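You operate a simulated robot arm through the tools that you are given. There is no shell and no other tool. Be economical: measure what you need, move in short steps, check, and stop when the job is done.

You are at the controls of a simulated robot arm. One attempt, no reset.

## Task
Roll the coil on the shim board flat, 15-20 mm thick, and score it for joining.
Fine: hand roller, then the scoring brush along its top; both go back; lay the strap on the ware board.
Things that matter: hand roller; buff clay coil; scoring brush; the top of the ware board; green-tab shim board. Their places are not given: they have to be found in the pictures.

Only the result counts: the job must be done as asked and must still hold three seconds after the hand-in. Knocking over, shifting, dropping, spilling or breaking anything else fails it.

## Robot
A 6-joint arm with a two-finger parallel gripper, fixed in place. Base frame: the origin is at the foot of the arm, x ahead of it, y to its left, z up; the work surface is at about z = 800. Lengths are in mm, angles in degrees, forces in N, time in s.
With the tool pointing down near the work surface it reaches from about 260 to 680 mm from the base axis. Its first joint turns from -66.0 to 66.0 degrees. Payload 2.9 kg.
The TCP is the grasp point between the finger pads, 30 mm short of the fingertips. In the tool frame z runs along the fingers and y along their closing line. The gripper opens to 110 mm. The fingers are 20 mm wide and 10 mm thick; the gripper's body (48 by 112 mm) begins 55 mm behind the TCP.
Orientation is that of the tool frame in the base frame, as a unit quaternion [x, y, z, w]. With the fingers straight down and closing along the base's y, the tool's x points along the base's -x, its y along +y and its z along -z.

## Interface
- The arm moves only by the tool drive_tool. Its argument "commands" is one flat list of numbers, 7 for each row, row after row: the shift along the tool's x, y, z in mm, then the turn, a rotation vector about the tool's x, y, z in rad, then the finger opening in mm, from 0 to 110. In form: [x, y, z, wx, wy, wz, jaw, x, y, z, wx, wy, wz, jaw, ...]. A call has 1 to 12 rows; each row shifts and turns the commanded pose from where the row before left it, along the tool's axes as they then stand. Rows are played at 5 a second. More than 50 mm and 8.6 degrees between two rows, or a gripper value outside its range, and nothing of the call is played. Where a pose cannot be reached the arm comes as near as it can. A force on the tool above 70 N (or 10 N above the force at the start of the call, whichever is more), or a blocked arm, ends the call early, and 0.2 s more pass. Each finger travels about 108 mm/s and halts on what it meets, pressing with about 45 N; the grip force reading is that of the motor and also rises with nothing between the fingers. The clock runs only during rows and for 0.2 s after the last one: add rows that do not move to give the fingers time. It gives the time, the measured TCP pose, the force on the tool (base axes), the opening and the grip force at its end, in the units of the frame above (readings bear some noise).
- Cameras (640 x 400 px; columns grow to the right, rows downward): "scene" is fixed at [62.8, 422.7, 1388.1]; the picture's right is [-0.89, -0.46, 0.00], its down [-0.25, 0.47, -0.84] and it looks along [0.39, -0.75, -0.54] (base axes); focal length 332 px, centre (320, 200). "wrist" rides on the gripper at [-36, 0, -57] in the tool frame; the picture's right is [0.00, -1.00, 0.00], its down [0.97, 0.00, -0.24] and it looks along [0.24, 0.00, 0.97] (tool axes); focal length 218 px, centre (320, 200).
- snapshot(camera): a new picture of that camera. The clock stands still meanwhile.
- locate(camera, pixels): for up to 12 pixels [column, row] of the newest picture of that camera ("zoom" is the newest enlarged one), the place [x, y, z] in the base frame of the surface seen there, good to about 2 mm. The clock stands still meanwhile.
- enlarge(camera, box): a new picture of the part [left, top, right, bottom] of that camera's present view, enlarged. The clock stands still meanwhile.
- finish_job(): hands the job in; it is judged then, once.

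Keep the steps short. Do not move on a guess: measure, check each grasp and each placing, and mend mistakes. In all there are 80 turns and 34 pictures (those below and enlarged ones count). Leave the gripper open and the arm clear of the work at the hand-in unless told otherwise, and finish with a single line.

The tools are called after "Emit:" by a JSON object that holds its "api" and its "payload". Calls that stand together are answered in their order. drive_tool: Moves the arm, as the interface text tells. Its arguments: {"type":"object","properties":{"commands":{"type":"array","items":{"type":"number"}}},"required":["commands"]} The other tools are called the same way: snapshot (camera) takes a picture; locate (camera, pixels) gives the place of the surface under pixels of a picture; enlarge (camera, box) takes an enlarged picture of a part of a camera's view; finish_job () hands the job in.

At the start:

```text
clock: 0.0
eef_pos: [394.8, -210.7, 1127.7]
tool_rot: [0.001, 1.0, 0.0, 0.0]
force: [-0.6, 1.0, -0.1]
width: 109.8
finger_force: 0.0
```

scene: 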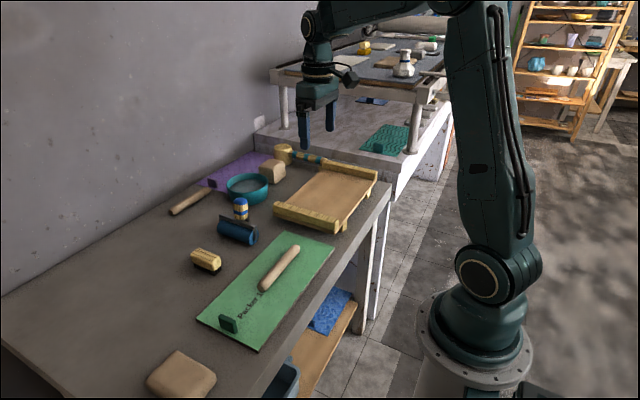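
wrist: 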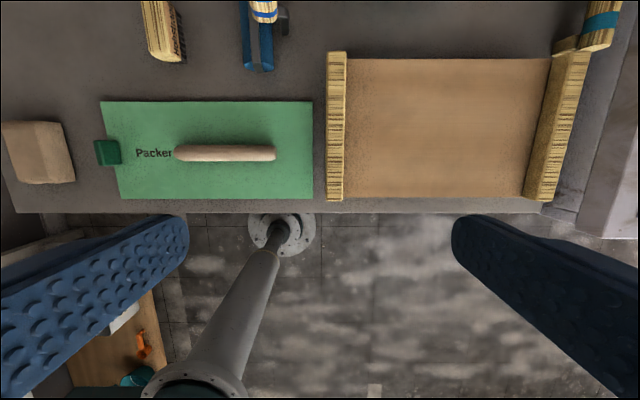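

I see a green board with a coil, a tan railed board, a blue roller-like thing, and a yellow brush-like thing. I'll enlarge both areas to identify them.

Emit:
{"api": "enlarge", "payload": {"camera": "scene", "box": [140, 130, 400, 290]}}

Emit:
{"api": "enlarge", "payload": {"camera": "scene", "box": [140, 230, 350, 400]}}

Emit:
{"api": "enlarge", "payload": {"camera": "scene", "box": [240, 20, 460, 170]}}

```text
2.46 times, centred on (270, 210) of scene
```

zoom: 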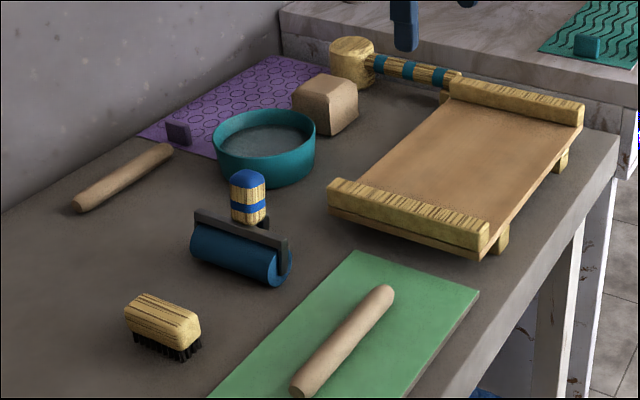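

```text
2.35 times, centred on (245, 315) of scene
```

zoom: 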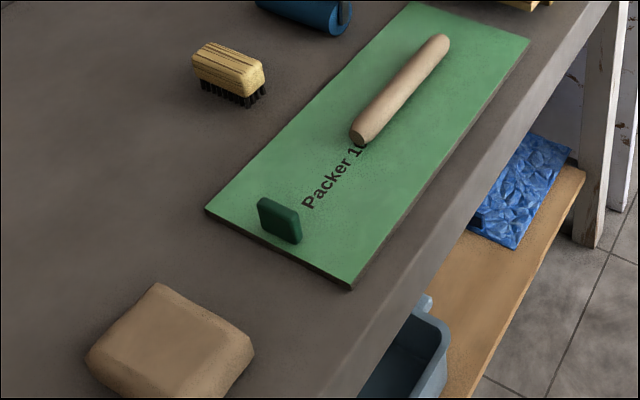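

```text
2.67 times, centred on (350, 95) of scene
```

zoom: 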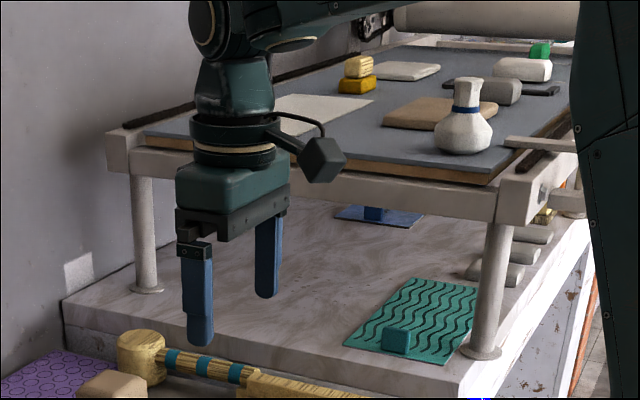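

The coil is on the green board (dark green tab, "Packer 10"). The roller is blue with an upright handle, and the brush lies nearby. The railed tan board is probably the ware board. Next I'll measure points in the wrist view and the scene view.

Emit:
{"api": "locate", "payload": {"camera": "wrist", "pixels": [[176, 153], [225, 147], [225, 153], [225, 158], [274, 153], [105, 103], [310, 104], [311, 196], [121, 196], [107, 152], [290, 150], [225, 185]]}}

Emit:
{"api": "locate", "payload": {"camera": "scene", "pixels": [[240, 201], [241, 210], [219, 221], [252, 233], [236, 233], [256, 243], [205, 254], [195, 254], [218, 265], [225, 240], [185, 253], [325, 195]]}}

Emit:
{"api": "enlarge", "payload": {"camera": "scene", "box": [170, 185, 290, 280]}}

```text
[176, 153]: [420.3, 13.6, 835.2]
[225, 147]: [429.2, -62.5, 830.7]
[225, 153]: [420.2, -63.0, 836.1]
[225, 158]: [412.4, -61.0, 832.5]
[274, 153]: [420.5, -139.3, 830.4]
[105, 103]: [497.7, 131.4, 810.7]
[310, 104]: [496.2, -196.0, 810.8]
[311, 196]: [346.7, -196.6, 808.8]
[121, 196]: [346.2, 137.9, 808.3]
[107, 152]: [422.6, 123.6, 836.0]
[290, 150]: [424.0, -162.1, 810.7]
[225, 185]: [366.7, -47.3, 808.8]
```

```text
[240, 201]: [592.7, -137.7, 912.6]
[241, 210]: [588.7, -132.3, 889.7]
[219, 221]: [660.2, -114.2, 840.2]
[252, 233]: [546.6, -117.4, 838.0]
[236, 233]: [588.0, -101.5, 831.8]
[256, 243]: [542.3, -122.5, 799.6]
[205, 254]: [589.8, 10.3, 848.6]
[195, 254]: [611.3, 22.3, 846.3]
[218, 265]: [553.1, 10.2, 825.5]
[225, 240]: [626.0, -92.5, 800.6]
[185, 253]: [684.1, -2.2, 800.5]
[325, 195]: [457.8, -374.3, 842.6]
```

```text
4.21 times, centred on (230, 232) of scene
```

zoom: 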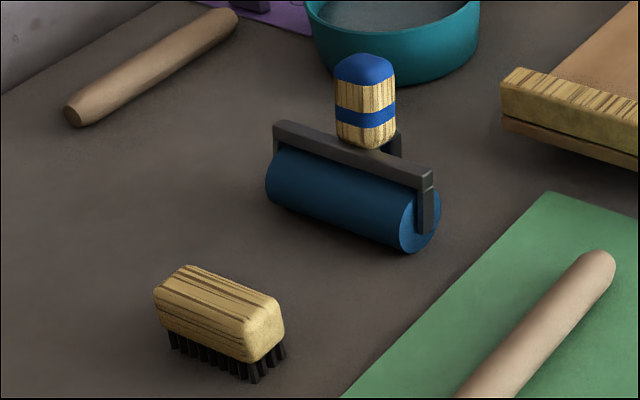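

The coil lies along y at x≈420, y from 15 to -140, and its top is at z≈836. The board top is at z≈810. The roller axis runs along x, near (600,-120). The handle stands up to about 913. I'll move the wrist camera above the roller and brush.

Emit:
{"api": "drive_tool", "payload": {"commands": [-40, 22, 15, 0, 0, 0, 110, -40, 22, 15, 0, 0, 0, 110, -40, 22, 15, 0, 0, 0, 110, -40, 22, 15, 0, 0, 0, 110, 0, 0, 0, 0, 0, 0, 110]}}

Emit:
{"api": "snapshot", "payload": {"camera": "wrist"}}

```text
clock: 1.2
eef_pos: [556.6, -122.8, 1068.1]
tool_rot: [0.0, 1.0, 0.0, -0.001]
force: [0.1, -0.4, -1.0]
width: 110.2
finger_force: 0.1
```

```text
27 pictures are left
```

wrist: 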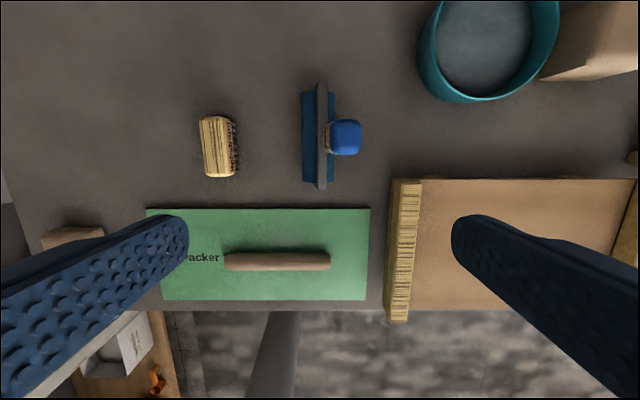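

The roller handle is at (345,137), its bar at (321,135), and the brush at (217,146). I'll measure them.

Emit:
{"api": "enlarge", "payload": {"camera": "wrist", "box": [180, 70, 380, 200]}}

Emit:
{"api": "locate", "payload": {"camera": "wrist", "pixels": [[345, 121], [345, 137], [345, 153], [335, 137], [358, 137], [321, 88], [321, 135], [320, 186], [310, 94], [308, 137], [308, 181], [328, 140]]}}

Emit:
{"api": "locate", "payload": {"camera": "wrist", "pixels": [[201, 119], [224, 118], [217, 146], [203, 148], [232, 146], [207, 174], [230, 175], [430, 185], [430, 240], [430, 300], [405, 250], [398, 250]]}}

```text
3.08 times, centred on (280, 135) of wrist
```

zoom: 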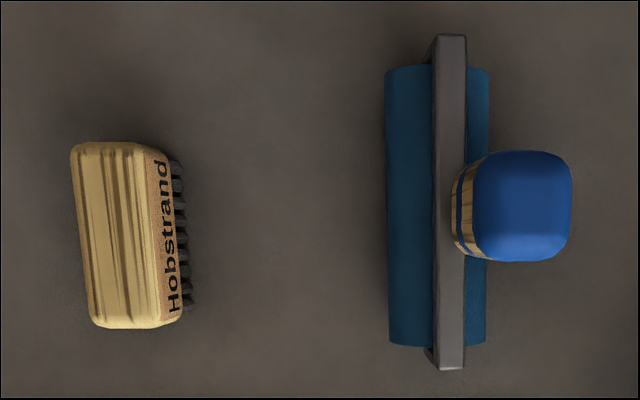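

```text
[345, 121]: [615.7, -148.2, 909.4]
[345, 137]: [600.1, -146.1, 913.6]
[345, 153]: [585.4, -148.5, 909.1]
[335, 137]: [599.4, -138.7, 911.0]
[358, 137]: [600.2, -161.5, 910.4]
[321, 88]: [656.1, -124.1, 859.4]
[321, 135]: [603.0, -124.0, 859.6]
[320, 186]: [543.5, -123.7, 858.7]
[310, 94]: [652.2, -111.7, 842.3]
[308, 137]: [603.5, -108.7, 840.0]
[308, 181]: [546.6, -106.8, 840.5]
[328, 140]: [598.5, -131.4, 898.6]
```

```text
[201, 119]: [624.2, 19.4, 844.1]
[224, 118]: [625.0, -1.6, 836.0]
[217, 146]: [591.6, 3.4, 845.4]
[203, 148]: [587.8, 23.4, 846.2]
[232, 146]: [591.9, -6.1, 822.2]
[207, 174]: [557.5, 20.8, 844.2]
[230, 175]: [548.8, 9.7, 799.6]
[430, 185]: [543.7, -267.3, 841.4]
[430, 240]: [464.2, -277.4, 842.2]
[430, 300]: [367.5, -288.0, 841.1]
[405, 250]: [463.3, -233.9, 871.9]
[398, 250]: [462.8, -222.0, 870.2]
```

The bar is at y=-124 with no yaw, and the handle top is at (600,-149), so the handle leans toward -y. I'll measure the lean on its face.

Emit:
{"api": "enlarge", "payload": {"camera": "scene", "box": [208, 192, 272, 248]}}

```text
7.14 times, centred on (240, 220) of scene
```

zoom: 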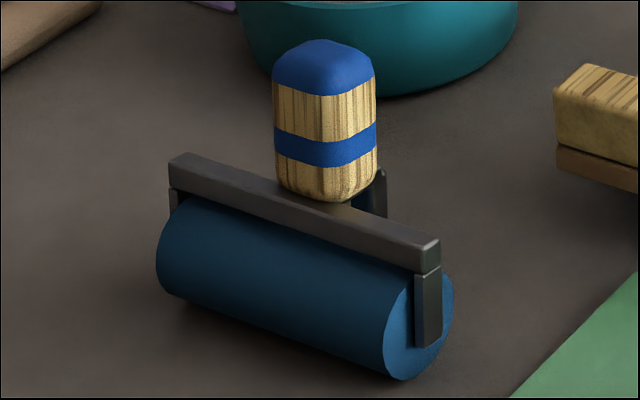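

Emit:
{"api": "locate", "payload": {"camera": "zoom", "pixels": [[300, 95], [300, 115], [300, 140], [300, 165], [300, 185], [360, 100], [360, 130], [360, 155], [360, 180], [380, 185], [380, 205], [398, 360]]}}

```text
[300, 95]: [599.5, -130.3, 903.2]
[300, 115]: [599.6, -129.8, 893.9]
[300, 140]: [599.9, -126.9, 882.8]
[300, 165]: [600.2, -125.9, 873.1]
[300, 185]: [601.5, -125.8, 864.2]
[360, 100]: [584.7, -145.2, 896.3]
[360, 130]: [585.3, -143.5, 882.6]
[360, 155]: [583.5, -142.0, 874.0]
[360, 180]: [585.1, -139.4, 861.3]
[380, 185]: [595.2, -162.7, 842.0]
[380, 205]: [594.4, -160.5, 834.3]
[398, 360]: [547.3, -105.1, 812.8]
```

The handle leans about 8° toward -y. Its centre is about (600,-146) at z 894. I'll tilt the tool to match and stop above it, fingers closing along y.

Emit:
{"api": "drive_tool", "payload": {"commands": [-43.4, 0, 20, 0, 0, 0, 80, 0, -39.6, 30, -0.14, 0, 0, 80, 0, 0, 0, 0, 0, 0, 80, 0, 0, 0, 0, 0, 0, 80]}}

Emit:
{"api": "snapshot", "payload": {"camera": "wrist"}}

```text
clock: 2.2
eef_pos: [605.1, -174.5, 1019.4]
tool_rot: [-0.002, 1.0, 0.031, -0.004]
force: [0.5, 0.3, 0.3]
width: 80.2
finger_force: 0.0
out of reach, approached as far as the arm can: row 2
```

```text
24 pictures are left
```

wrist: 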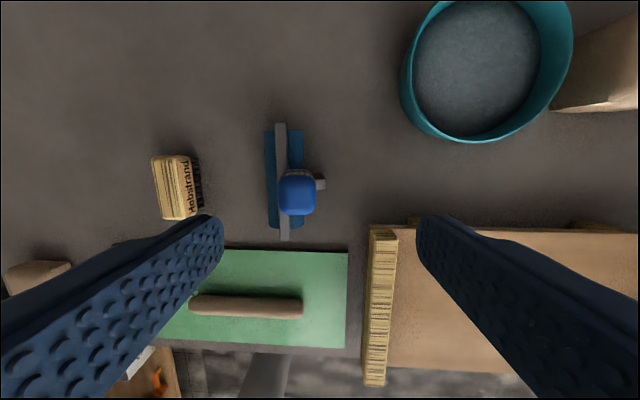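

That pose was out of reach at this height. The handle rest is visible at (320,183). I'll descend a little, where reach is better, and read the pose.

Emit:
{"api": "drive_tool", "payload": {"commands": [0, 0, 25, 0, 0, 0, 80, 0, 0, 20, 0, 0, 0, 80, 0, 0, 0, 0, 0, 0, 80]}}

```text
clock: 3.0
eef_pos: [598.4, -158.3, 972.4]
tool_rot: [0.0, 0.998, 0.07, -0.001]
force: [-0.7, 0.0, 1.2]
width: 79.9
finger_force: 0.0
```

The tilt is now right (8°). The descent line reaches (598,-147,894). I'll descend 78 mm along the tool axis and then close.

Emit:
{"api": "drive_tool", "payload": {"commands": [0, 0, 30, 0, 0, 0, 80, 0, 0, 30, 0, 0, 0, 80, 0, 0, 18, 0, 0, 0, 80, 0, 0, 0, 0, 0, 0, 80]}}

Emit:
{"api": "enlarge", "payload": {"camera": "scene", "box": [190, 150, 310, 250]}}

```text
clock: 4.0
eef_pos: [598.8, -147.0, 896.3]
tool_rot: [0.0, 0.998, 0.069, 0.0]
force: [0.0, 0.0, -0.3]
width: 80.1
finger_force: 0.1
```

```text
4.00 times, centred on (250, 200) of scene
```

zoom: 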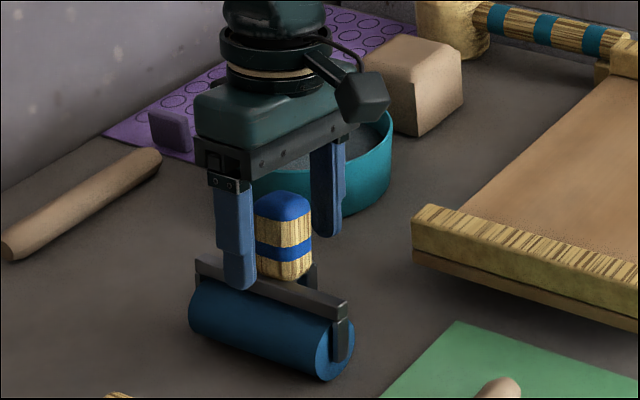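

The fingers straddle the handle. Closing now.

Emit:
{"api": "drive_tool", "payload": {"commands": [0, 0, 0, 0, 0, 0, 50, 0, 0, 0, 0, 0, 0, 36, 0, 0, 0, 0, 0, 0, 20, 0, 0, 0, 0, 0, 0, 20]}}

```text
clock: 5.0
eef_pos: [598.4, -147.1, 895.4]
tool_rot: [0.0, 0.997, 0.071, 0.0]
force: [0.1, 0.3, 0.5]
width: 32.0
finger_force: 45.4
```

The handle is held at width 32. I'll lift 70 mm, move to x≈420 above the coil's -y end, and swing the handle 16° the other way so the rest clears the clay.

Emit:
{"api": "drive_tool", "payload": {"commands": [0, 5.6, -39.6, 0, 0, 0, 20, 0, 4.2, -29.7, 0, 0, 0, 20, 45, 0, 0, 0, 0, 0, 20, 45, 0, 0, 0, 0, 0, 20, 45, 0, 0, 0.14, 0, 0, 20, 44, 0, 0, 0.14, 0, 0, 20, 0, 0, 0, 0, 0, 0, 20, 0, 0, 0, 0, 0, 0, 20]}}

Emit:
{"api": "snapshot", "payload": {"camera": "scene"}}

```text
clock: 6.8
eef_pos: [418.7, -144.9, 966.3]
tool_rot: [0.0, 0.997, -0.071, 0.0]
force: [-0.2, -0.4, -2.3]
width: 31.7
finger_force: 45.2
```

```text
22 pictures are left
```

scene: 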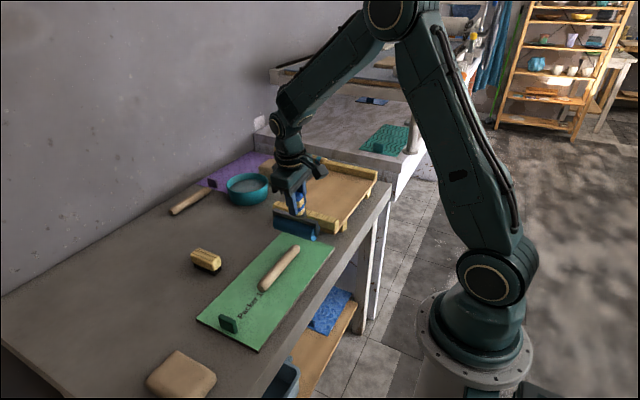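

The roller is held and lifted. I'll check its pose in the hand.

Emit:
{"api": "enlarge", "payload": {"camera": "scene", "box": [250, 170, 350, 250]}}

```text
5.00 times, centred on (300, 210) of scene
```

zoom: 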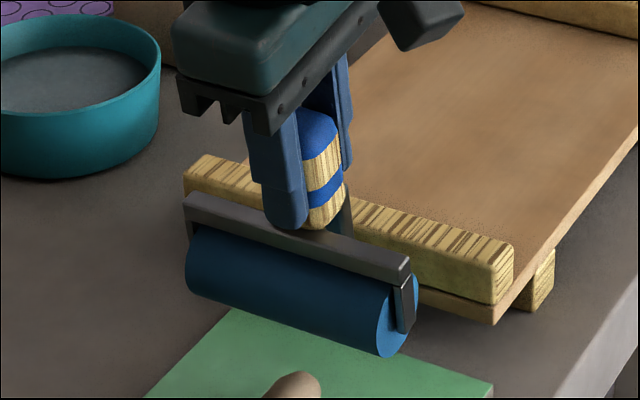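

Emit:
{"api": "locate", "payload": {"camera": "zoom", "pixels": [[300, 265], [300, 285], [300, 305], [300, 322], [395, 340], [388, 352], [200, 250], [200, 280], [405, 265], [190, 205], [382, 330], [415, 310]]}}

```text
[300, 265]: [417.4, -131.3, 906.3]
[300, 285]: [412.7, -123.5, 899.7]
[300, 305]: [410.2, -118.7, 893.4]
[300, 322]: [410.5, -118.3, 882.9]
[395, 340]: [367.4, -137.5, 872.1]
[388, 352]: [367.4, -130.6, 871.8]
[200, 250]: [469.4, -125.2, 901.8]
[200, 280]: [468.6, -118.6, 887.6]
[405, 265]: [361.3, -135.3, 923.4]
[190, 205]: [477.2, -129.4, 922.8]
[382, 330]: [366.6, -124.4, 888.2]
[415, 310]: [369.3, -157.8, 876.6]
```

The fit agrees with my estimate: roller axis about (y -140, z 887), bottom about 866. I'll descend to the coil's end with the bottom near 832.

Emit:
{"api": "drive_tool", "payload": {"commands": [0, 0.9, 20, 0, 0, 0, 20, 0, 0.8, 13.6, 0, 0, 0, 20, 0, 0, 0, 0, 0, 0, 20]}}

```text
clock: 7.6
eef_pos: [418.3, -149.3, 932.4]
tool_rot: [0.0, 0.998, -0.07, 0.0]
force: [0.6, -0.3, -2.0]
width: 31.3
finger_force: 44.8
```

No contact yet. First pass: lower 2 mm (bottom about 830) and roll +y by 165 mm.

Emit:
{"api": "drive_tool", "payload": {"commands": [0, 0.28, 2, 0, 0, 0, 20, 0, 14.85, -2.09, 0, 0, 0, 20, 0, 14.85, -2.09, 0, 0, 0, 20, 0, 14.85, -2.09, 0, 0, 0, 20, 0, 14.85, -2.09, 0, 0, 0, 20, 0, 14.85, -2.09, 0, 0, 0, 20, 0, 14.85, -2.09, 0, 0, 0, 20, 0, 14.85, -2.09, 0, 0, 0, 20, 0, 14.85, -2.09, 0, 0, 0, 20, 0, 14.85, -2.09, 0, 0, 0, 20, 0, 14.85, -2.09, 0, 0, 0, 20, 0, 14.85, -2.09, 0, 0, 0, 20]}}

Emit:
{"api": "snapshot", "payload": {"camera": "scene"}}

```text
clock: 10.2
eef_pos: [419.2, 16.6, 930.3]
tool_rot: [0.0, 0.998, -0.07, 0.0]
force: [1.0, 0.4, -1.4]
width: 31.8
finger_force: 44.9
```

```text
20 pictures are left
```

scene: 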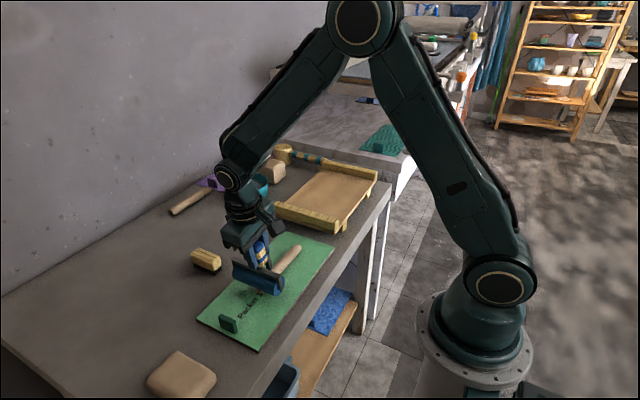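

The pass ran without a force stop. I'll check the visible coil's height.

Emit:
{"api": "locate", "payload": {"camera": "scene", "pixels": [[298, 247], [294, 251], [290, 254], [286, 258], [282, 262], [300, 270], [278, 267]]}}

```text
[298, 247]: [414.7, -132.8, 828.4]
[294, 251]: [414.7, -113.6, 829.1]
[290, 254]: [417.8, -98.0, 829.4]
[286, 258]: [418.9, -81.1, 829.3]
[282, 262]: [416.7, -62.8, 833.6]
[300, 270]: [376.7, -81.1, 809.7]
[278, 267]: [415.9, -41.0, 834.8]
```

The first part is at about 829. For the second pass I'll lower to a bottom of about 827 and roll back toward -y.

Emit:
{"api": "drive_tool", "payload": {"commands": [0, 0.42, 3, 0, 0, 0, 20, 0, -14.85, 2.09, 0, 0, 0, 20, 0, -14.85, 2.09, 0, 0, 0, 20, 0, -14.85, 2.09, 0, 0, 0, 20, 0, -14.85, 2.09, 0, 0, 0, 20, 0, -14.85, 2.09, 0, 0, 0, 20, 0, -14.85, 2.09, 0, 0, 0, 20, 0, -14.85, 2.09, 0, 0, 0, 20, 0, -14.85, 2.09, 0, 0, 0, 20, 0, -14.85, 2.09, 0, 0, 0, 20, 0, -14.85, 2.09, 0, 0, 0, 20, 0, -14.85, 2.09, 0, 0, 0, 20]}}

Emit:
{"api": "enlarge", "payload": {"camera": "scene", "box": [225, 210, 345, 300]}}

```text
clock: 12.8
eef_pos: [418.5, -149.6, 927.9]
tool_rot: [0.001, 0.998, -0.069, -0.001]
force: [0.5, 1.1, -2.6]
width: 31.9
finger_force: 45.0
```

```text
4.44 times, centred on (285, 255) of scene
```

zoom: 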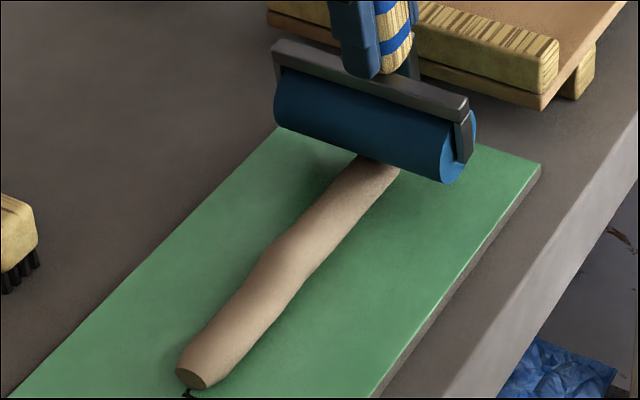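

Emit:
{"api": "locate", "payload": {"camera": "zoom", "pixels": [[375, 185], [350, 210], [325, 230], [300, 255], [285, 270], [265, 290], [245, 315], [225, 340], [205, 365], [195, 378], [290, 240], [322, 270]]}}

```text
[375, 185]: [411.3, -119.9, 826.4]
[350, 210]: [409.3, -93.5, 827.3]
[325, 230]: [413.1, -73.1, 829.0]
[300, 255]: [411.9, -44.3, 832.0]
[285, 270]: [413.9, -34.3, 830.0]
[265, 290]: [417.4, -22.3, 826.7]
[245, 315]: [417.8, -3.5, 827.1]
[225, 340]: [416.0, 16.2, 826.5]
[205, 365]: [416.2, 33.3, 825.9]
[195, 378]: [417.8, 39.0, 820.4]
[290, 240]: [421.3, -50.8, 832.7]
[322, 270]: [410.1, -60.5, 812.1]
```

The ends are at about 826-827, but there is a bulge at y≈-50 (832) and the coil has lengthened to y≈42. I'll roll again at the same height, slower through the bulge.

Emit:
{"api": "drive_tool", "payload": {"commands": [0, 0.1, 0.6, 0, 0, 0, 20, 0, 19.8, -2.78, 0, 0, 0, 20, 0, 19.8, -2.78, 0, 0, 0, 20, 0, 14.85, -2.09, 0, 0, 0, 20, 0, 9.9, -1.39, 0, 0, 0, 20, 0, 9.9, -1.39, 0, 0, 0, 20, 0, 9.9, -1.39, 0, 0, 0, 20, 0, 9.9, -1.39, 0, 0, 0, 20, 0, 9.9, -1.39, 0, 0, 0, 20, 0, 9.9, -1.39, 0, 0, 0, 20, 0, 9.9, -1.39, 0, 0, 0, 20, 0, 9.9, -1.39, 0, 0, 0, 20]}}

Emit:
{"api": "drive_tool", "payload": {"commands": [0, 14.85, -2.09, 0, 0, 0, 20, 0, 14.85, -2.09, 0, 0, 0, 20, 0, 14.85, -2.09, 0, 0, 0, 20, 0, 9.9, -1.39, 0, 0, 0, 20, 0, 0, 0, 0, 0, 0, 20]}}

Emit:
{"api": "enlarge", "payload": {"camera": "scene", "box": [225, 210, 345, 300]}}

```text
clock: 15.4
eef_pos: [418.5, -14.4, 927.7]
tool_rot: [0.0, 0.998, -0.07, 0.0]
force: [-0.1, -0.2, -2.2]
width: 31.4
finger_force: 44.8
```

```text
clock: 16.6
eef_pos: [420.3, 40.8, 927.1]
tool_rot: [0.0, 0.998, -0.07, 0.001]
force: [-0.8, -0.4, -2.0]
width: 31.9
finger_force: 44.8
```

```text
4.44 times, centred on (285, 255) of scene
```

zoom: 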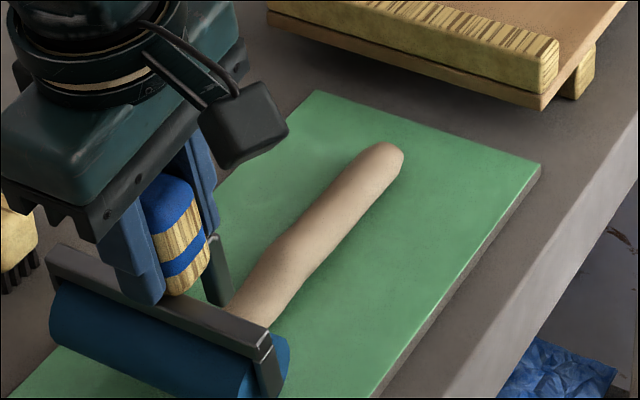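

Emit:
{"api": "locate", "payload": {"camera": "zoom", "pixels": [[380, 158], [365, 180], [350, 205], [335, 220], [318, 235], [305, 250], [290, 265], [280, 280], [265, 297], [250, 312], [285, 235], [398, 150]]}}

```text
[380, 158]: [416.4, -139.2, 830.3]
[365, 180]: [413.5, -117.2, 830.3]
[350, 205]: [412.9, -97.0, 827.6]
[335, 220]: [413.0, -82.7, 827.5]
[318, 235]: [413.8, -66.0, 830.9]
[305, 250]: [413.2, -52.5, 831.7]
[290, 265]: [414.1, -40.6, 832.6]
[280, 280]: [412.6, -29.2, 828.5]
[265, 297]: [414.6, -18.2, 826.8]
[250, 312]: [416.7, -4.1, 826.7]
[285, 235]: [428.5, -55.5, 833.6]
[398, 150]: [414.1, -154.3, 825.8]
```

The bulge at y -30..-65 remains (832), and the -y end is at 830. I'll roll back slowly and stop on the bulge to read force and height.

Emit:
{"api": "drive_tool", "payload": {"commands": [0, -14.85, 2.09, 0, 0, 0, 20, 0, -14.85, 2.09, 0, 0, 0, 20, 0, -14.85, 2.09, 0, 0, 0, 20, 0, -9.9, 1.39, 0, 0, 0, 20, 0, -9.9, 1.39, 0, 0, 0, 20, 0, -9.9, 1.39, 0, 0, 0, 20, 0, -4.95, 0.7, 0, 0, 0, 20, 0, -4.95, 0.7, 0, 0, 0, 20]}}

Emit:
{"api": "drive_tool", "payload": {"commands": [0, -4.95, 0.7, 0, 0, 0, 20, 0, -4.95, 0.7, 0, 0, 0, 20]}}

Emit:
{"api": "drive_tool", "payload": {"commands": [0, -4.95, 0.7, 0, 0, 0, 20, 0, -4.95, 0.7, 0, 0, 0, 20]}}

```text
clock: 18.4
eef_pos: [421.4, -44.0, 927.9]
tool_rot: [0.0, 0.997, -0.071, -0.001]
force: [-0.5, 0.7, -3.9]
width: 31.6
finger_force: 45.2
```

```text
clock: 19.0
eef_pos: [419.7, -53.9, 926.8]
tool_rot: [0.0, 0.998, -0.07, 0.0]
force: [0.2, -0.4, -2.2]
width: 31.8
finger_force: 45.7
```

```text
clock: 19.6
eef_pos: [419.6, -64.2, 927.8]
tool_rot: [0.0, 0.998, -0.07, 0.0]
force: [0.5, 0.1, -3.1]
width: 31.7
finger_force: 44.9
```

Force stays low. I'll continue slowly to the -y end, past its lengthened tip.

Emit:
{"api": "drive_tool", "payload": {"commands": [0, -7.92, 1.11, 0, 0, 0, 20, 0, -7.92, 1.11, 0, 0, 0, 20, 0, -7.92, 1.11, 0, 0, 0, 20, 0, -7.92, 1.11, 0, 0, 0, 20, 0, -7.92, 1.11, 0, 0, 0, 20, 0, -7.92, 1.11, 0, 0, 0, 20, 0, -7.92, 1.11, 0, 0, 0, 20, 0, -7.92, 1.11, 0, 0, 0, 20, 0, -7.92, 1.11, 0, 0, 0, 20, 0, -7.92, 1.11, 0, 0, 0, 20, 0, -7.92, 1.11, 0, 0, 0, 20, 0, -7.92, 1.11, 0, 0, 0, 20]}}

Emit:
{"api": "enlarge", "payload": {"camera": "scene", "box": [225, 210, 345, 300]}}

```text
clock: 22.2
eef_pos: [420.0, -159.6, 927.7]
tool_rot: [0.0, 0.998, -0.069, 0.0]
force: [-0.3, 0.4, -3.0]
width: 31.7
finger_force: 44.9
```

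```text
4.44 times, centred on (285, 255) of scene
```

zoom: 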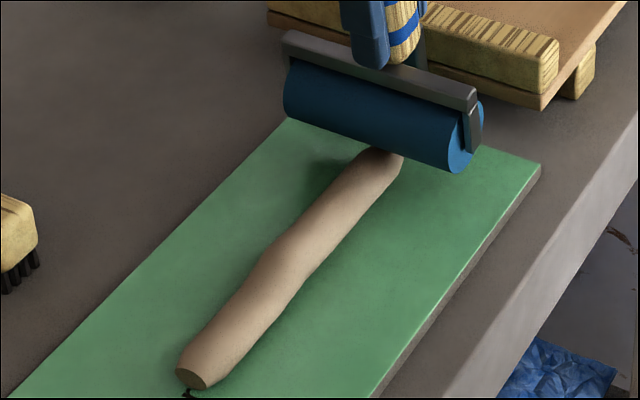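

Emit:
{"api": "locate", "payload": {"camera": "zoom", "pixels": [[375, 175], [355, 195], [335, 215], [315, 232], [300, 245], [290, 255], [280, 265], [268, 285], [240, 320], [210, 355], [270, 250], [310, 265]]}}

Emit:
{"api": "enlarge", "payload": {"camera": "wrist", "box": [120, 150, 360, 300]}}

```text
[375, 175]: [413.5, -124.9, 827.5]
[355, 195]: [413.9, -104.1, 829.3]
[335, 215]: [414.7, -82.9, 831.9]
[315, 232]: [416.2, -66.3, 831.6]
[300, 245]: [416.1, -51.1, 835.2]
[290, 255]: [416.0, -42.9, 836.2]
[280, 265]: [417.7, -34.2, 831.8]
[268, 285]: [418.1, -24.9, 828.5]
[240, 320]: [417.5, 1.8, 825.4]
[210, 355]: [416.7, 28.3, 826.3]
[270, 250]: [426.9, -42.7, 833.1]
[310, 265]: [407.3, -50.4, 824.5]
```

```text
2.67 times, centred on (240, 225) of wrist
```

zoom: 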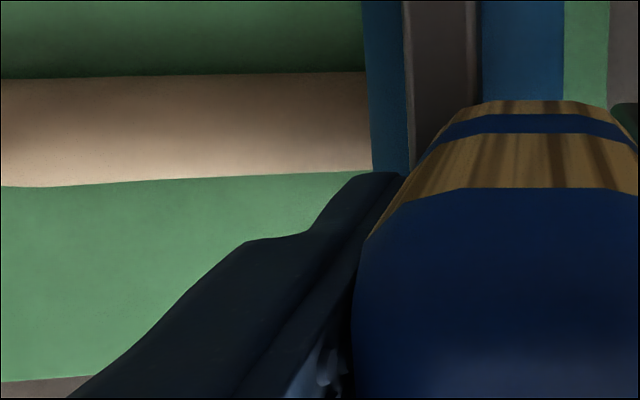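

The bulge is now about 836 at y -43, so the clay moved toward the middle. I'll roll from the centre outwards instead: lift, go to y≈-49, press down, then roll +y.

Emit:
{"api": "drive_tool", "payload": {"commands": [0, -3.5, -24.75, 0, 0, 0, 20, 0, 34.65, -4.87, 0, 0, 0, 20, 0, 34.65, -4.87, 0, 0, 0, 20, 0, 34.65, -4.87, 0, 0, 0, 20, 0, 1.8, 12.8, 0, 0, 0, 20, 0, 0.7, 5, 0, 0, 0, 20, 0, 0.56, 4, 0, 0, 0, 20, 0, 0.5, 3.9, 0, 0, 0, 20, 0, 0, 0, 0, 0, 0, 20]}}

Emit:
{"api": "enlarge", "payload": {"camera": "scene", "box": [225, 210, 345, 300]}}

```text
clock: 24.2
eef_pos: [420.2, -55.3, 925.7]
tool_rot: [0.0, 0.998, -0.07, 0.0]
force: [-2.3, 0.6, 4.9]
width: 31.9
finger_force: 45.1
```

```text
4.44 times, centred on (285, 255) of scene
```

zoom: 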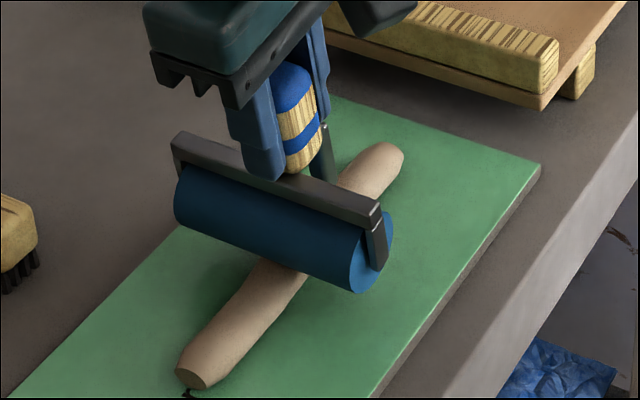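

There is a real reaction now, about 7 N. The bottom is at about 825.5, so I'll raise it 1 mm and roll +y out past the end.

Emit:
{"api": "drive_tool", "payload": {"commands": [0, -0.14, -1, 0, 0, 0, 20, 0, 9.9, -1.39, 0, 0, 0, 20, 0, 9.9, -1.39, 0, 0, 0, 20, 0, 9.9, -1.39, 0, 0, 0, 20, 0, 9.9, -1.39, 0, 0, 0, 20, 0, 9.9, -1.39, 0, 0, 0, 20, 0, 9.9, -1.39, 0, 0, 0, 20, 0, 9.9, -1.39, 0, 0, 0, 20, 0, 9.9, -1.39, 0, 0, 0, 20, 0, 9.9, -1.39, 0, 0, 0, 20, 0, 9.9, -1.39, 0, 0, 0, 20, 0, 9.9, -1.39, 0, 0, 0, 20]}}

Emit:
{"api": "enlarge", "payload": {"camera": "scene", "box": [225, 210, 345, 300]}}

Emit:
{"api": "locate", "payload": {"camera": "zoom", "pixels": [[380, 158], [365, 180], [350, 205], [335, 220], [318, 235], [305, 250], [290, 265], [280, 280], [265, 297], [250, 312], [285, 235], [398, 150]]}}

```text
clock: 26.8
eef_pos: [419.8, 54.7, 926.6]
tool_rot: [-0.001, 0.998, -0.07, -0.001]
force: [0.0, -0.1, -3.0]
width: 31.7
finger_force: 44.5
```

```text
4.44 times, centred on (285, 255) of scene
```

zoom: 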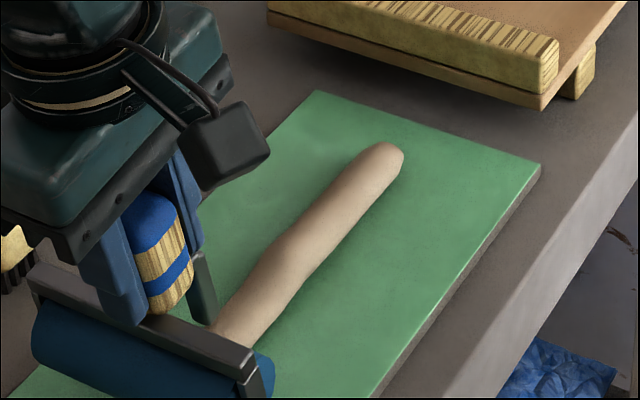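

```text
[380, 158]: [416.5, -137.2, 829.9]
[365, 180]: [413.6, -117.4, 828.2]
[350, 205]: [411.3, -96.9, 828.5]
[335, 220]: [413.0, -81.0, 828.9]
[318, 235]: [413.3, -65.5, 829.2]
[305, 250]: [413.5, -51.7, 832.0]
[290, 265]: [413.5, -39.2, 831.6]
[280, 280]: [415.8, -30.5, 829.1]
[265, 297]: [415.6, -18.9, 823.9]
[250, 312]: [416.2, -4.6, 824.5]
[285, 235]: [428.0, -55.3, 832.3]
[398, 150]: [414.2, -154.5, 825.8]
```

The bulge at y -35..-60 is still about 832 while the +y part is about 825. I'll work only the bulge with short strokes (y -70 to -30) at bottom about 826 and read the force.

Emit:
{"api": "drive_tool", "payload": {"commands": [0, -2.8, -19.8, 0, 0, 0, 20, 0, -34.65, 4.87, 0, 0, 0, 20, 0, -34.65, 4.87, 0, 0, 0, 20, 0, -34.65, 4.87, 0, 0, 0, 20, 0, 1.4, 10, 0, 0, 0, 20, 0, 0.7, 5, 0, 0, 0, 20, 0, 0.7, 5, 0, 0, 0, 20, 0, 0, 0, 0, 0, 0, 20]}}

Emit:
{"api": "drive_tool", "payload": {"commands": [0, 4.95, -0.7, 0, 0, 0, 20, 0, 4.95, -0.7, 0, 0, 0, 20, 0, -4.95, 0.7, 0, 0, 0, 20, 0, -4.95, 0.7, 0, 0, 0, 20, 0, -4.95, 0.7, 0, 0, 0, 20, 0, -4.95, 0.7, 0, 0, 0, 20, 0, 4.95, -0.7, 0, 0, 0, 20, 0, 4.95, -0.7, 0, 0, 0, 20]}}

Emit:
{"api": "drive_tool", "payload": {"commands": [0, 4.95, -0.7, 0, 0, 0, 20, 0, 4.95, -0.7, 0, 0, 0, 20, 0, -4.95, 0.7, 0, 0, 0, 20, 0, -4.95, 0.7, 0, 0, 0, 20, 0, -4.95, 0.7, 0, 0, 0, 20, 0, -4.95, 0.7, 0, 0, 0, 20, 0, 4.95, -0.7, 0, 0, 0, 20, 0, 4.95, -0.7, 0, 0, 0, 20]}}

```text
clock: 28.6
eef_pos: [419.3, -50.4, 926.8]
tool_rot: [0.001, 0.998, -0.069, 0.0]
force: [0.2, 0.0, -3.2]
width: 31.9
finger_force: 45.6
```

```text
clock: 30.4
eef_pos: [419.6, -50.5, 927.5]
tool_rot: [0.0, 0.998, -0.07, 0.0]
force: [0.2, 0.8, -2.7]
width: 31.6
finger_force: 44.5
```

```text
clock: 32.2
eef_pos: [419.2, -50.2, 926.7]
tool_rot: [0.0, 0.998, -0.069, 0.0]
force: [-0.2, 0.9, -2.6]
width: 31.7
finger_force: 45.0
```

There's no reaction at z 926.8. I need to check the roller's true height and the clay beside it.

Emit:
{"api": "enlarge", "payload": {"camera": "scene", "box": [235, 215, 335, 295]}}

Emit:
{"api": "locate", "payload": {"camera": "zoom", "pixels": [[260, 225], [260, 240], [260, 255], [260, 270], [180, 240], [340, 270], [370, 160], [350, 175], [240, 290], [220, 310], [200, 330], [180, 355]]}}

```text
5.00 times, centred on (285, 255) of scene
```

zoom: 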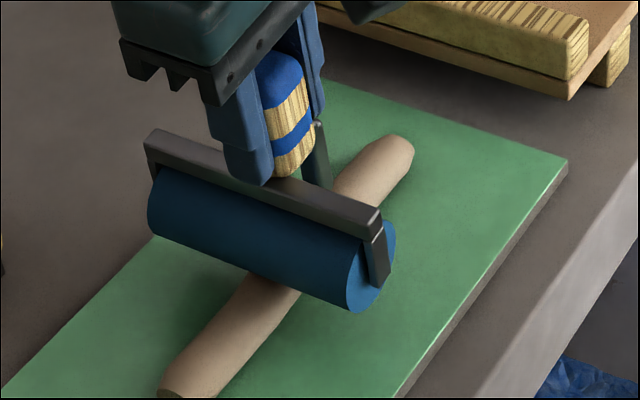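

```text
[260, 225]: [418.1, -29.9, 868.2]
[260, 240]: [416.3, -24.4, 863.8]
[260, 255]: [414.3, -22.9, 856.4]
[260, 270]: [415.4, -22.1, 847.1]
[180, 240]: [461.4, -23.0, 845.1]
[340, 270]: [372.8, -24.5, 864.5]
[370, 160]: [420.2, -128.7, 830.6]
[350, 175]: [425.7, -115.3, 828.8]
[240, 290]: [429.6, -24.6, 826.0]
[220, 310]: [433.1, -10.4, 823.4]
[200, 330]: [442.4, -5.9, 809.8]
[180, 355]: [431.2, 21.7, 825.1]
```

The roller's bottom is about 827.5, as intended. I'll lift and step aside to +x for a clear view of the whole strap.

Emit:
{"api": "drive_tool", "payload": {"commands": [0, -5.6, -39.6, 0, 0, 0, 20, -45, 0, 0, 0, 0, 0, 20, -45, 0, 0, 0, 0, 0, 20, 0, 0, 0, 0, 0, 0, 20]}}

Emit:
{"api": "enlarge", "payload": {"camera": "scene", "box": [235, 220, 335, 300]}}

```text
clock: 33.2
eef_pos: [509.2, -50.4, 967.2]
tool_rot: [0.0, 0.998, -0.069, 0.0]
force: [0.6, 0.2, -1.8]
width: 31.7
finger_force: 44.7
```

```text
5.00 times, centred on (285, 260) of scene
```

zoom: 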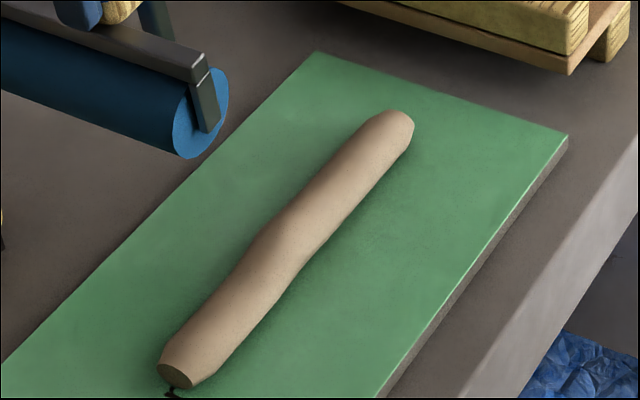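

Emit:
{"api": "locate", "payload": {"camera": "zoom", "pixels": [[390, 125], [365, 148], [340, 175], [315, 200], [297, 220], [283, 238], [270, 255], [255, 275], [235, 295], [215, 325], [190, 355], [180, 365]]}}

Emit:
{"api": "locate", "payload": {"camera": "zoom", "pixels": [[255, 235], [265, 243], [275, 250], [285, 258], [295, 266], [200, 315], [220, 330], [235, 340], [330, 165], [355, 185], [318, 175], [370, 195]]}}

```text
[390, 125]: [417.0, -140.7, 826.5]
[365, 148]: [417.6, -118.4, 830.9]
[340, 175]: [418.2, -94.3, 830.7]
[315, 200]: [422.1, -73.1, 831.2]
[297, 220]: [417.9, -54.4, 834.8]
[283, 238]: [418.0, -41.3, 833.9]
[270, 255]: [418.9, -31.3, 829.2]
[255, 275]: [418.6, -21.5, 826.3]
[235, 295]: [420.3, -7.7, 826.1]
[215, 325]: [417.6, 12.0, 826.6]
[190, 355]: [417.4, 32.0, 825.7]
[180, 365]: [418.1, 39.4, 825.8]
```

```text
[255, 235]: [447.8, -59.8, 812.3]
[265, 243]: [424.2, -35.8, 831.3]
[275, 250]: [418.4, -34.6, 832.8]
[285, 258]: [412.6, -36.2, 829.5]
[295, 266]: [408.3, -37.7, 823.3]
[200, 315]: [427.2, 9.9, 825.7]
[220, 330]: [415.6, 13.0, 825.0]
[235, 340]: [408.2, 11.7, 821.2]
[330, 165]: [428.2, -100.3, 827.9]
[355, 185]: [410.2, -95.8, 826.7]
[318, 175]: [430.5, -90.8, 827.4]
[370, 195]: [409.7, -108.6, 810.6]
```

Crest heights: y>-25 is about 826 (good). y -140..-75 is about 830.8 (slightly high). y -35..-60 is about 834 (bulge). I'll press straight down on the bulge and watch the force.

Emit:
{"api": "drive_tool", "payload": {"commands": [45, -4.95, 0.7, 0, 0, 0, 20, 45, 0, 0, 0, 0, 0, 20, 0, 2.8, 20, 0, 0, 0, 20, 0, 1.4, 10, 0, 0, 0, 20, 0, 0.7, 5, 0, 0, 0, 20]}}

Emit:
{"api": "drive_tool", "payload": {"commands": [0, 0.35, 2.5, 0, 0, 0, 20]}}

Emit:
{"api": "drive_tool", "payload": {"commands": [0, 0.35, 2.5, 0, 0, 0, 20]}}

Emit:
{"api": "drive_tool", "payload": {"commands": [0, 0.14, 1, 0, 0, 0, 20]}}

Emit:
{"api": "drive_tool", "payload": {"commands": [0, 0.14, 1, 0, 0, 0, 20]}}

```text
clock: 34.4
eef_pos: [419.3, -56.0, 930.9]
tool_rot: [0.0, 0.998, -0.069, -0.001]
force: [-0.7, 0.7, -2.5]
width: 31.5
finger_force: 45.1
```

```text
clock: 34.8
eef_pos: [419.6, -55.1, 929.2]
tool_rot: [0.0, 0.998, -0.07, 0.0]
force: [0.4, -0.7, -3.0]
width: 31.7
finger_force: 45.4
```

```text
clock: 35.2
eef_pos: [419.8, -54.9, 927.0]
tool_rot: [0.0, 0.998, -0.07, 0.001]
force: [-0.4, 0.2, -2.8]
width: 32.0
finger_force: 45.1
```

```text
clock: 35.6
eef_pos: [419.8, -56.3, 926.0]
tool_rot: [-0.001, 0.998, -0.07, 0.001]
force: [-1.5, 0.3, 9.5]
width: 31.8
finger_force: 45.2
```

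```text
clock: 36.0
eef_pos: [419.5, -55.3, 926.3]
tool_rot: [0.0, 0.997, -0.071, 0.002]
force: [-4.8, 0.0, 27.5]
width: 31.9
finger_force: 45.1
```

A stiff contact begins at TCP z≈926.4 (27 N now). I need to see what touches, the roller or its rest.

Emit:
{"api": "enlarge", "payload": {"camera": "scene", "box": [250, 215, 310, 265]}}

Emit:
{"api": "locate", "payload": {"camera": "zoom", "pixels": [[380, 160], [395, 200], [395, 230], [400, 250], [435, 150], [470, 130], [330, 300], [300, 330], [300, 270], [300, 240], [300, 300], [425, 360]]}}

```text
8.00 times, centred on (280, 240) of scene
```

zoom: 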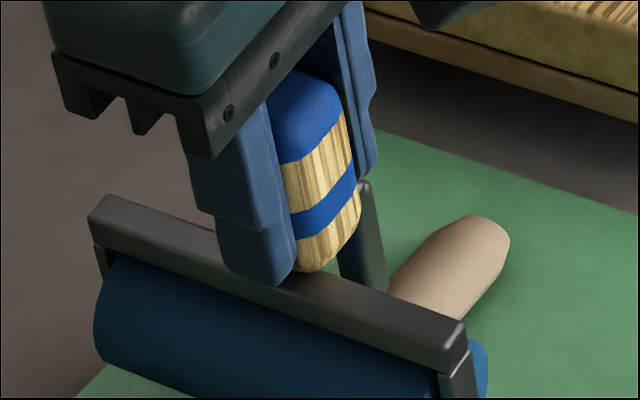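

```text
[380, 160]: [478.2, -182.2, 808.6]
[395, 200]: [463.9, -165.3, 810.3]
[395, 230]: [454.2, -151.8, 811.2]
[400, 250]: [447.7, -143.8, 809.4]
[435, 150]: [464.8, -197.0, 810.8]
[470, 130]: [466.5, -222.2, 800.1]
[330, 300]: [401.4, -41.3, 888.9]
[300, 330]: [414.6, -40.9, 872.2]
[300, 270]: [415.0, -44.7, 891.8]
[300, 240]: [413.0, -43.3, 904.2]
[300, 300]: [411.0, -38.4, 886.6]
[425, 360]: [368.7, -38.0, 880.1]
```

The roller itself seems to be pressing. I'll hold this press a moment, then lift and check how the bulge responded.

Emit:
{"api": "drive_tool", "payload": {"commands": [0, 0, 0, 0, 0, 0, 20, 0, 0, 0, 0, 0, 0, 20, 0, 0, 0, 0, 0, 0, 20]}}

Emit:
{"api": "drive_tool", "payload": {"commands": [0, -5.6, -39.6, 0, 0, 0, 20, -45, 0, 0, 0, 0, 0, 20, -45, 0, 0, 0, 0, 0, 20, 0, 0, 0, 0, 0, 0, 20]}}

Emit:
{"api": "enlarge", "payload": {"camera": "scene", "box": [235, 220, 335, 300]}}

Emit:
{"api": "locate", "payload": {"camera": "zoom", "pixels": [[390, 125], [365, 148], [340, 175], [315, 200], [297, 220], [283, 238], [270, 255], [255, 275], [235, 295], [215, 325], [265, 243], [305, 210]]}}

```text
clock: 36.8
eef_pos: [420.9, -55.7, 925.2]
tool_rot: [0.0, 0.998, -0.07, 0.002]
force: [-0.6, 0.2, 30.4]
width: 31.9
finger_force: 44.7
```

```text
clock: 37.8
eef_pos: [509.2, -54.9, 963.8]
tool_rot: [0.0, 0.998, -0.07, -0.001]
force: [0.4, -0.3, -1.9]
width: 31.6
finger_force: 45.1
```

```text
5.00 times, centred on (285, 260) of scene
```

zoom: 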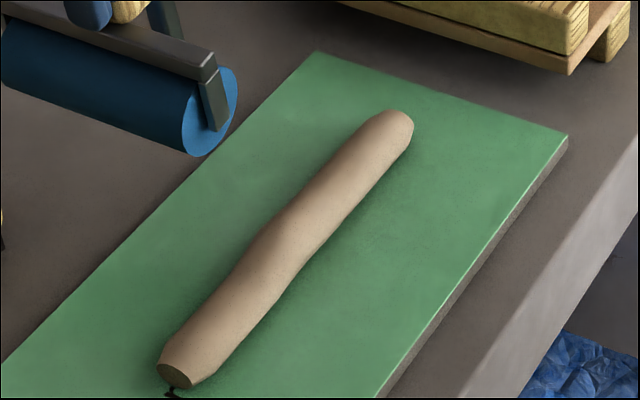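

```text
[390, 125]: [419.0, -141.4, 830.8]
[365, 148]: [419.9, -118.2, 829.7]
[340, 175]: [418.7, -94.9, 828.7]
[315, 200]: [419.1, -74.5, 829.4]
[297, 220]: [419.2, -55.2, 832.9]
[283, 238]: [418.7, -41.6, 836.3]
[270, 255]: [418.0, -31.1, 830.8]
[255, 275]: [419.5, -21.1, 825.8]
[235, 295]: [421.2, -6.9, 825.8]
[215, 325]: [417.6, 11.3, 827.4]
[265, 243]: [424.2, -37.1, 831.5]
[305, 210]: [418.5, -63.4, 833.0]
```

Static pressing changed little. Rolling under force is probably what matters, so I'll go back down and roll short strokes over the bulge at this pressing height.

Emit:
{"api": "drive_tool", "payload": {"commands": [45, -9.9, 1.39, 0, 0, 0, 20, 45, 0, 0, 0, 0, 0, 20, 0, 2.8, 20, 0, 0, 0, 20, 0, 2.1, 15, 0, 0, 0, 20, 0, 0.6, 4.3, 0, 0, 0, 20, 0, 9.9, -1.39, 0, 0, 0, 20]}}

Emit:
{"api": "drive_tool", "payload": {"commands": [0, 9.9, -1.39, 0, 0, 0, 20]}}

Emit:
{"api": "drive_tool", "payload": {"commands": [0, 9.9, -1.39, 0, 0, 0, 20]}}

Emit:
{"api": "drive_tool", "payload": {"commands": [0, -9.9, 1.39, 0, 0, 0, 20]}}

Emit:
{"api": "drive_tool", "payload": {"commands": [0, -9.9, 1.39, 0, 0, 0, 20]}}

```text
clock: 39.2
eef_pos: [418.4, -54.9, 924.4]
tool_rot: [0.0, 0.998, -0.07, -0.001]
force: [0.7, -0.5, -2.9]
width: 31.8
finger_force: 45.9
```

```text
clock: 39.6
eef_pos: [420.2, -44.9, 924.1]
tool_rot: [0.0, 0.998, -0.069, -0.001]
force: [-0.7, 0.0, -2.6]
width: 31.9
finger_force: 44.8
```

```text
clock: 40.0
eef_pos: [419.4, -35.3, 923.6]
tool_rot: [0.0, 0.998, -0.07, 0.0]
force: [0.4, 0.2, -2.6]
width: 31.5
finger_force: 44.8
```

```text
clock: 40.4
eef_pos: [419.5, -45.7, 924.4]
tool_rot: [0.0, 0.998, -0.07, 0.0]
force: [0.5, 0.1, -2.8]
width: 31.7
finger_force: 44.7
```

```text
clock: 40.8
eef_pos: [420.1, -55.7, 924.4]
tool_rot: [0.0, 0.998, -0.069, 0.0]
force: [0.4, 0.1, -1.5]
width: 31.8
finger_force: 44.5
```

It's force-free at 924, so the clay yields once rolled under load. I'll lift aside and check before going further.

Emit:
{"api": "drive_tool", "payload": {"commands": [0, -5.6, -39.6, 0, 0, 0, 20, -45, 0, 0, 0, 0, 0, 20, -45, 0, 0, 0, 0, 0, 20, 0, 0, 0, 0, 0, 0, 20]}}

Emit:
{"api": "enlarge", "payload": {"camera": "scene", "box": [235, 220, 335, 300]}}

Emit:
{"api": "locate", "payload": {"camera": "zoom", "pixels": [[390, 125], [365, 148], [340, 175], [315, 200], [297, 220], [283, 238], [270, 255], [255, 275], [235, 295], [215, 325], [265, 243], [305, 210]]}}

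Emit:
{"api": "locate", "payload": {"camera": "zoom", "pixels": [[330, 100], [300, 140], [255, 190], [340, 260], [300, 320], [450, 150], [150, 300], [378, 136], [352, 160], [327, 187], [200, 340], [245, 285]]}}

```text
clock: 41.8
eef_pos: [509.7, -54.2, 965.0]
tool_rot: [0.0, 0.998, -0.07, 0.0]
force: [0.0, 0.9, -3.1]
width: 31.8
finger_force: 45.0
```

```text
5.00 times, centred on (285, 260) of scene
```

zoom: 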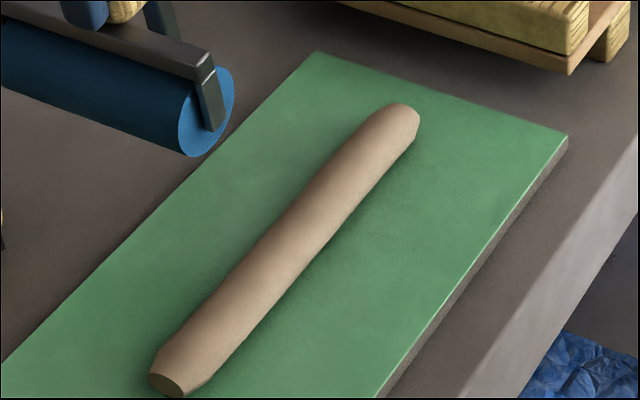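

```text
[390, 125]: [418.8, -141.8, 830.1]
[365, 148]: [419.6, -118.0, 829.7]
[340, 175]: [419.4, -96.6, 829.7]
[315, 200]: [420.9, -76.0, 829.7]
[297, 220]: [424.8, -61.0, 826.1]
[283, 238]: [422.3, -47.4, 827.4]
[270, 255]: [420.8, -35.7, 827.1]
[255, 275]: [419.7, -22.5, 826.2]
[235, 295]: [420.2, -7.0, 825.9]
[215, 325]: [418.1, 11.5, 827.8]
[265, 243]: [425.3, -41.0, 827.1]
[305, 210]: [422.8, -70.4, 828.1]
```

```text
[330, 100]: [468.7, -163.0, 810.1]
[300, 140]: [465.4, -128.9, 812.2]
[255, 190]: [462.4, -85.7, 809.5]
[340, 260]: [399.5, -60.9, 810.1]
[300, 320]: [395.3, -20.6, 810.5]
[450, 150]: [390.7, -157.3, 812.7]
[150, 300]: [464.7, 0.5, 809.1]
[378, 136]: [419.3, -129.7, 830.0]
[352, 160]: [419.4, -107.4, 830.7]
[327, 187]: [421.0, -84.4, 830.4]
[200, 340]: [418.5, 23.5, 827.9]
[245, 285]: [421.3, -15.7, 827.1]
```

The bulge is gone. The centre and +y side are now about 826-828, and the -y half (y<-75) is still about 830. The board top is about 810.3. Rolling at TCP z≈924.3 gives about 827. I'll roll the -y half at that height.

Emit:
{"api": "drive_tool", "payload": {"commands": [45, 0, 0, 0, 0, 0, 20, 45, 0, 0, 0, 0, 0, 20, 0, 2.8, 20, 0, 0, 0, 20, 0, 2.1, 15, 0, 0, 0, 20, 0, 0.75, 5.3, 0, 0, 0, 20, 0, -9.9, 1.39, 0, 0, 0, 20, 0, -9.9, 1.39, 0, 0, 0, 20, 0, -9.9, 1.39, 0, 0, 0, 20, 0, -9.9, 1.39, 0, 0, 0, 20]}}

Emit:
{"api": "drive_tool", "payload": {"commands": [0, -9.9, 1.39, 0, 0, 0, 20, 0, -9.9, 1.39, 0, 0, 0, 20, 0, -9.9, 1.39, 0, 0, 0, 20, 0, -9.9, 1.39, 0, 0, 0, 20, 0, -9.9, 1.39, 0, 0, 0, 20, 0, -9.9, 1.39, 0, 0, 0, 20, 0, -7.92, 1.11, 0, 0, 0, 20, 0, 0, 0, 0, 0, 0, 20]}}

Emit:
{"api": "drive_tool", "payload": {"commands": [0, 9.9, -1.39, 0, 0, 0, 20, 0, 9.9, -1.39, 0, 0, 0, 20, 0, 9.9, -1.39, 0, 0, 0, 20, 0, 9.9, -1.39, 0, 0, 0, 20, 0, 9.9, -1.39, 0, 0, 0, 20, 0, 9.9, -1.39, 0, 0, 0, 20, 0, 9.9, -1.39, 0, 0, 0, 20, 0, 9.9, -1.39, 0, 0, 0, 20, 0, 9.9, -1.39, 0, 0, 0, 20, 0, 9.9, -1.39, 0, 0, 0, 20, 0, 9.9, -1.39, 0, 0, 0, 20, 0, 9.9, -1.39, 0, 0, 0, 20]}}

Emit:
{"api": "drive_tool", "payload": {"commands": [0, 9.9, -1.39, 0, 0, 0, 20, 0, 9.9, -1.39, 0, 0, 0, 20, 0, 9.9, -1.39, 0, 0, 0, 20, 0, 9.9, -1.39, 0, 0, 0, 20, 0, 9.9, -1.39, 0, 0, 0, 20, 0, 9.9, -1.39, 0, 0, 0, 20, 0, 9.9, -1.39, 0, 0, 0, 20, 0, 9.9, -1.39, 0, 0, 0, 20, 0, 9.9, -1.39, 0, 0, 0, 20, 0, 0, 0, 0, 0, 0, 20]}}

```text
clock: 43.8
eef_pos: [419.4, -95.8, 924.3]
tool_rot: [0.0, 0.998, -0.07, 0.001]
force: [-2.0, 0.4, 4.3]
width: 31.4
finger_force: 45.1
```

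```text
clock: 45.6
eef_pos: [419.2, -164.1, 923.4]
tool_rot: [0.0, 0.998, -0.069, 0.0]
force: [1.0, 0.4, -1.5]
width: 31.6
finger_force: 44.4
```

```text
clock: 48.2
eef_pos: [419.4, -42.6, 924.4]
tool_rot: [0.0, 0.998, -0.069, 0.0]
force: [-0.1, 0.2, -2.3]
width: 31.8
finger_force: 44.9
```

```text
clock: 50.4
eef_pos: [420.7, 47.3, 925.6]
tool_rot: [-0.001, 0.998, -0.07, 0.001]
force: [-0.5, -0.7, -3.7]
width: 31.8
finger_force: 45.4
```

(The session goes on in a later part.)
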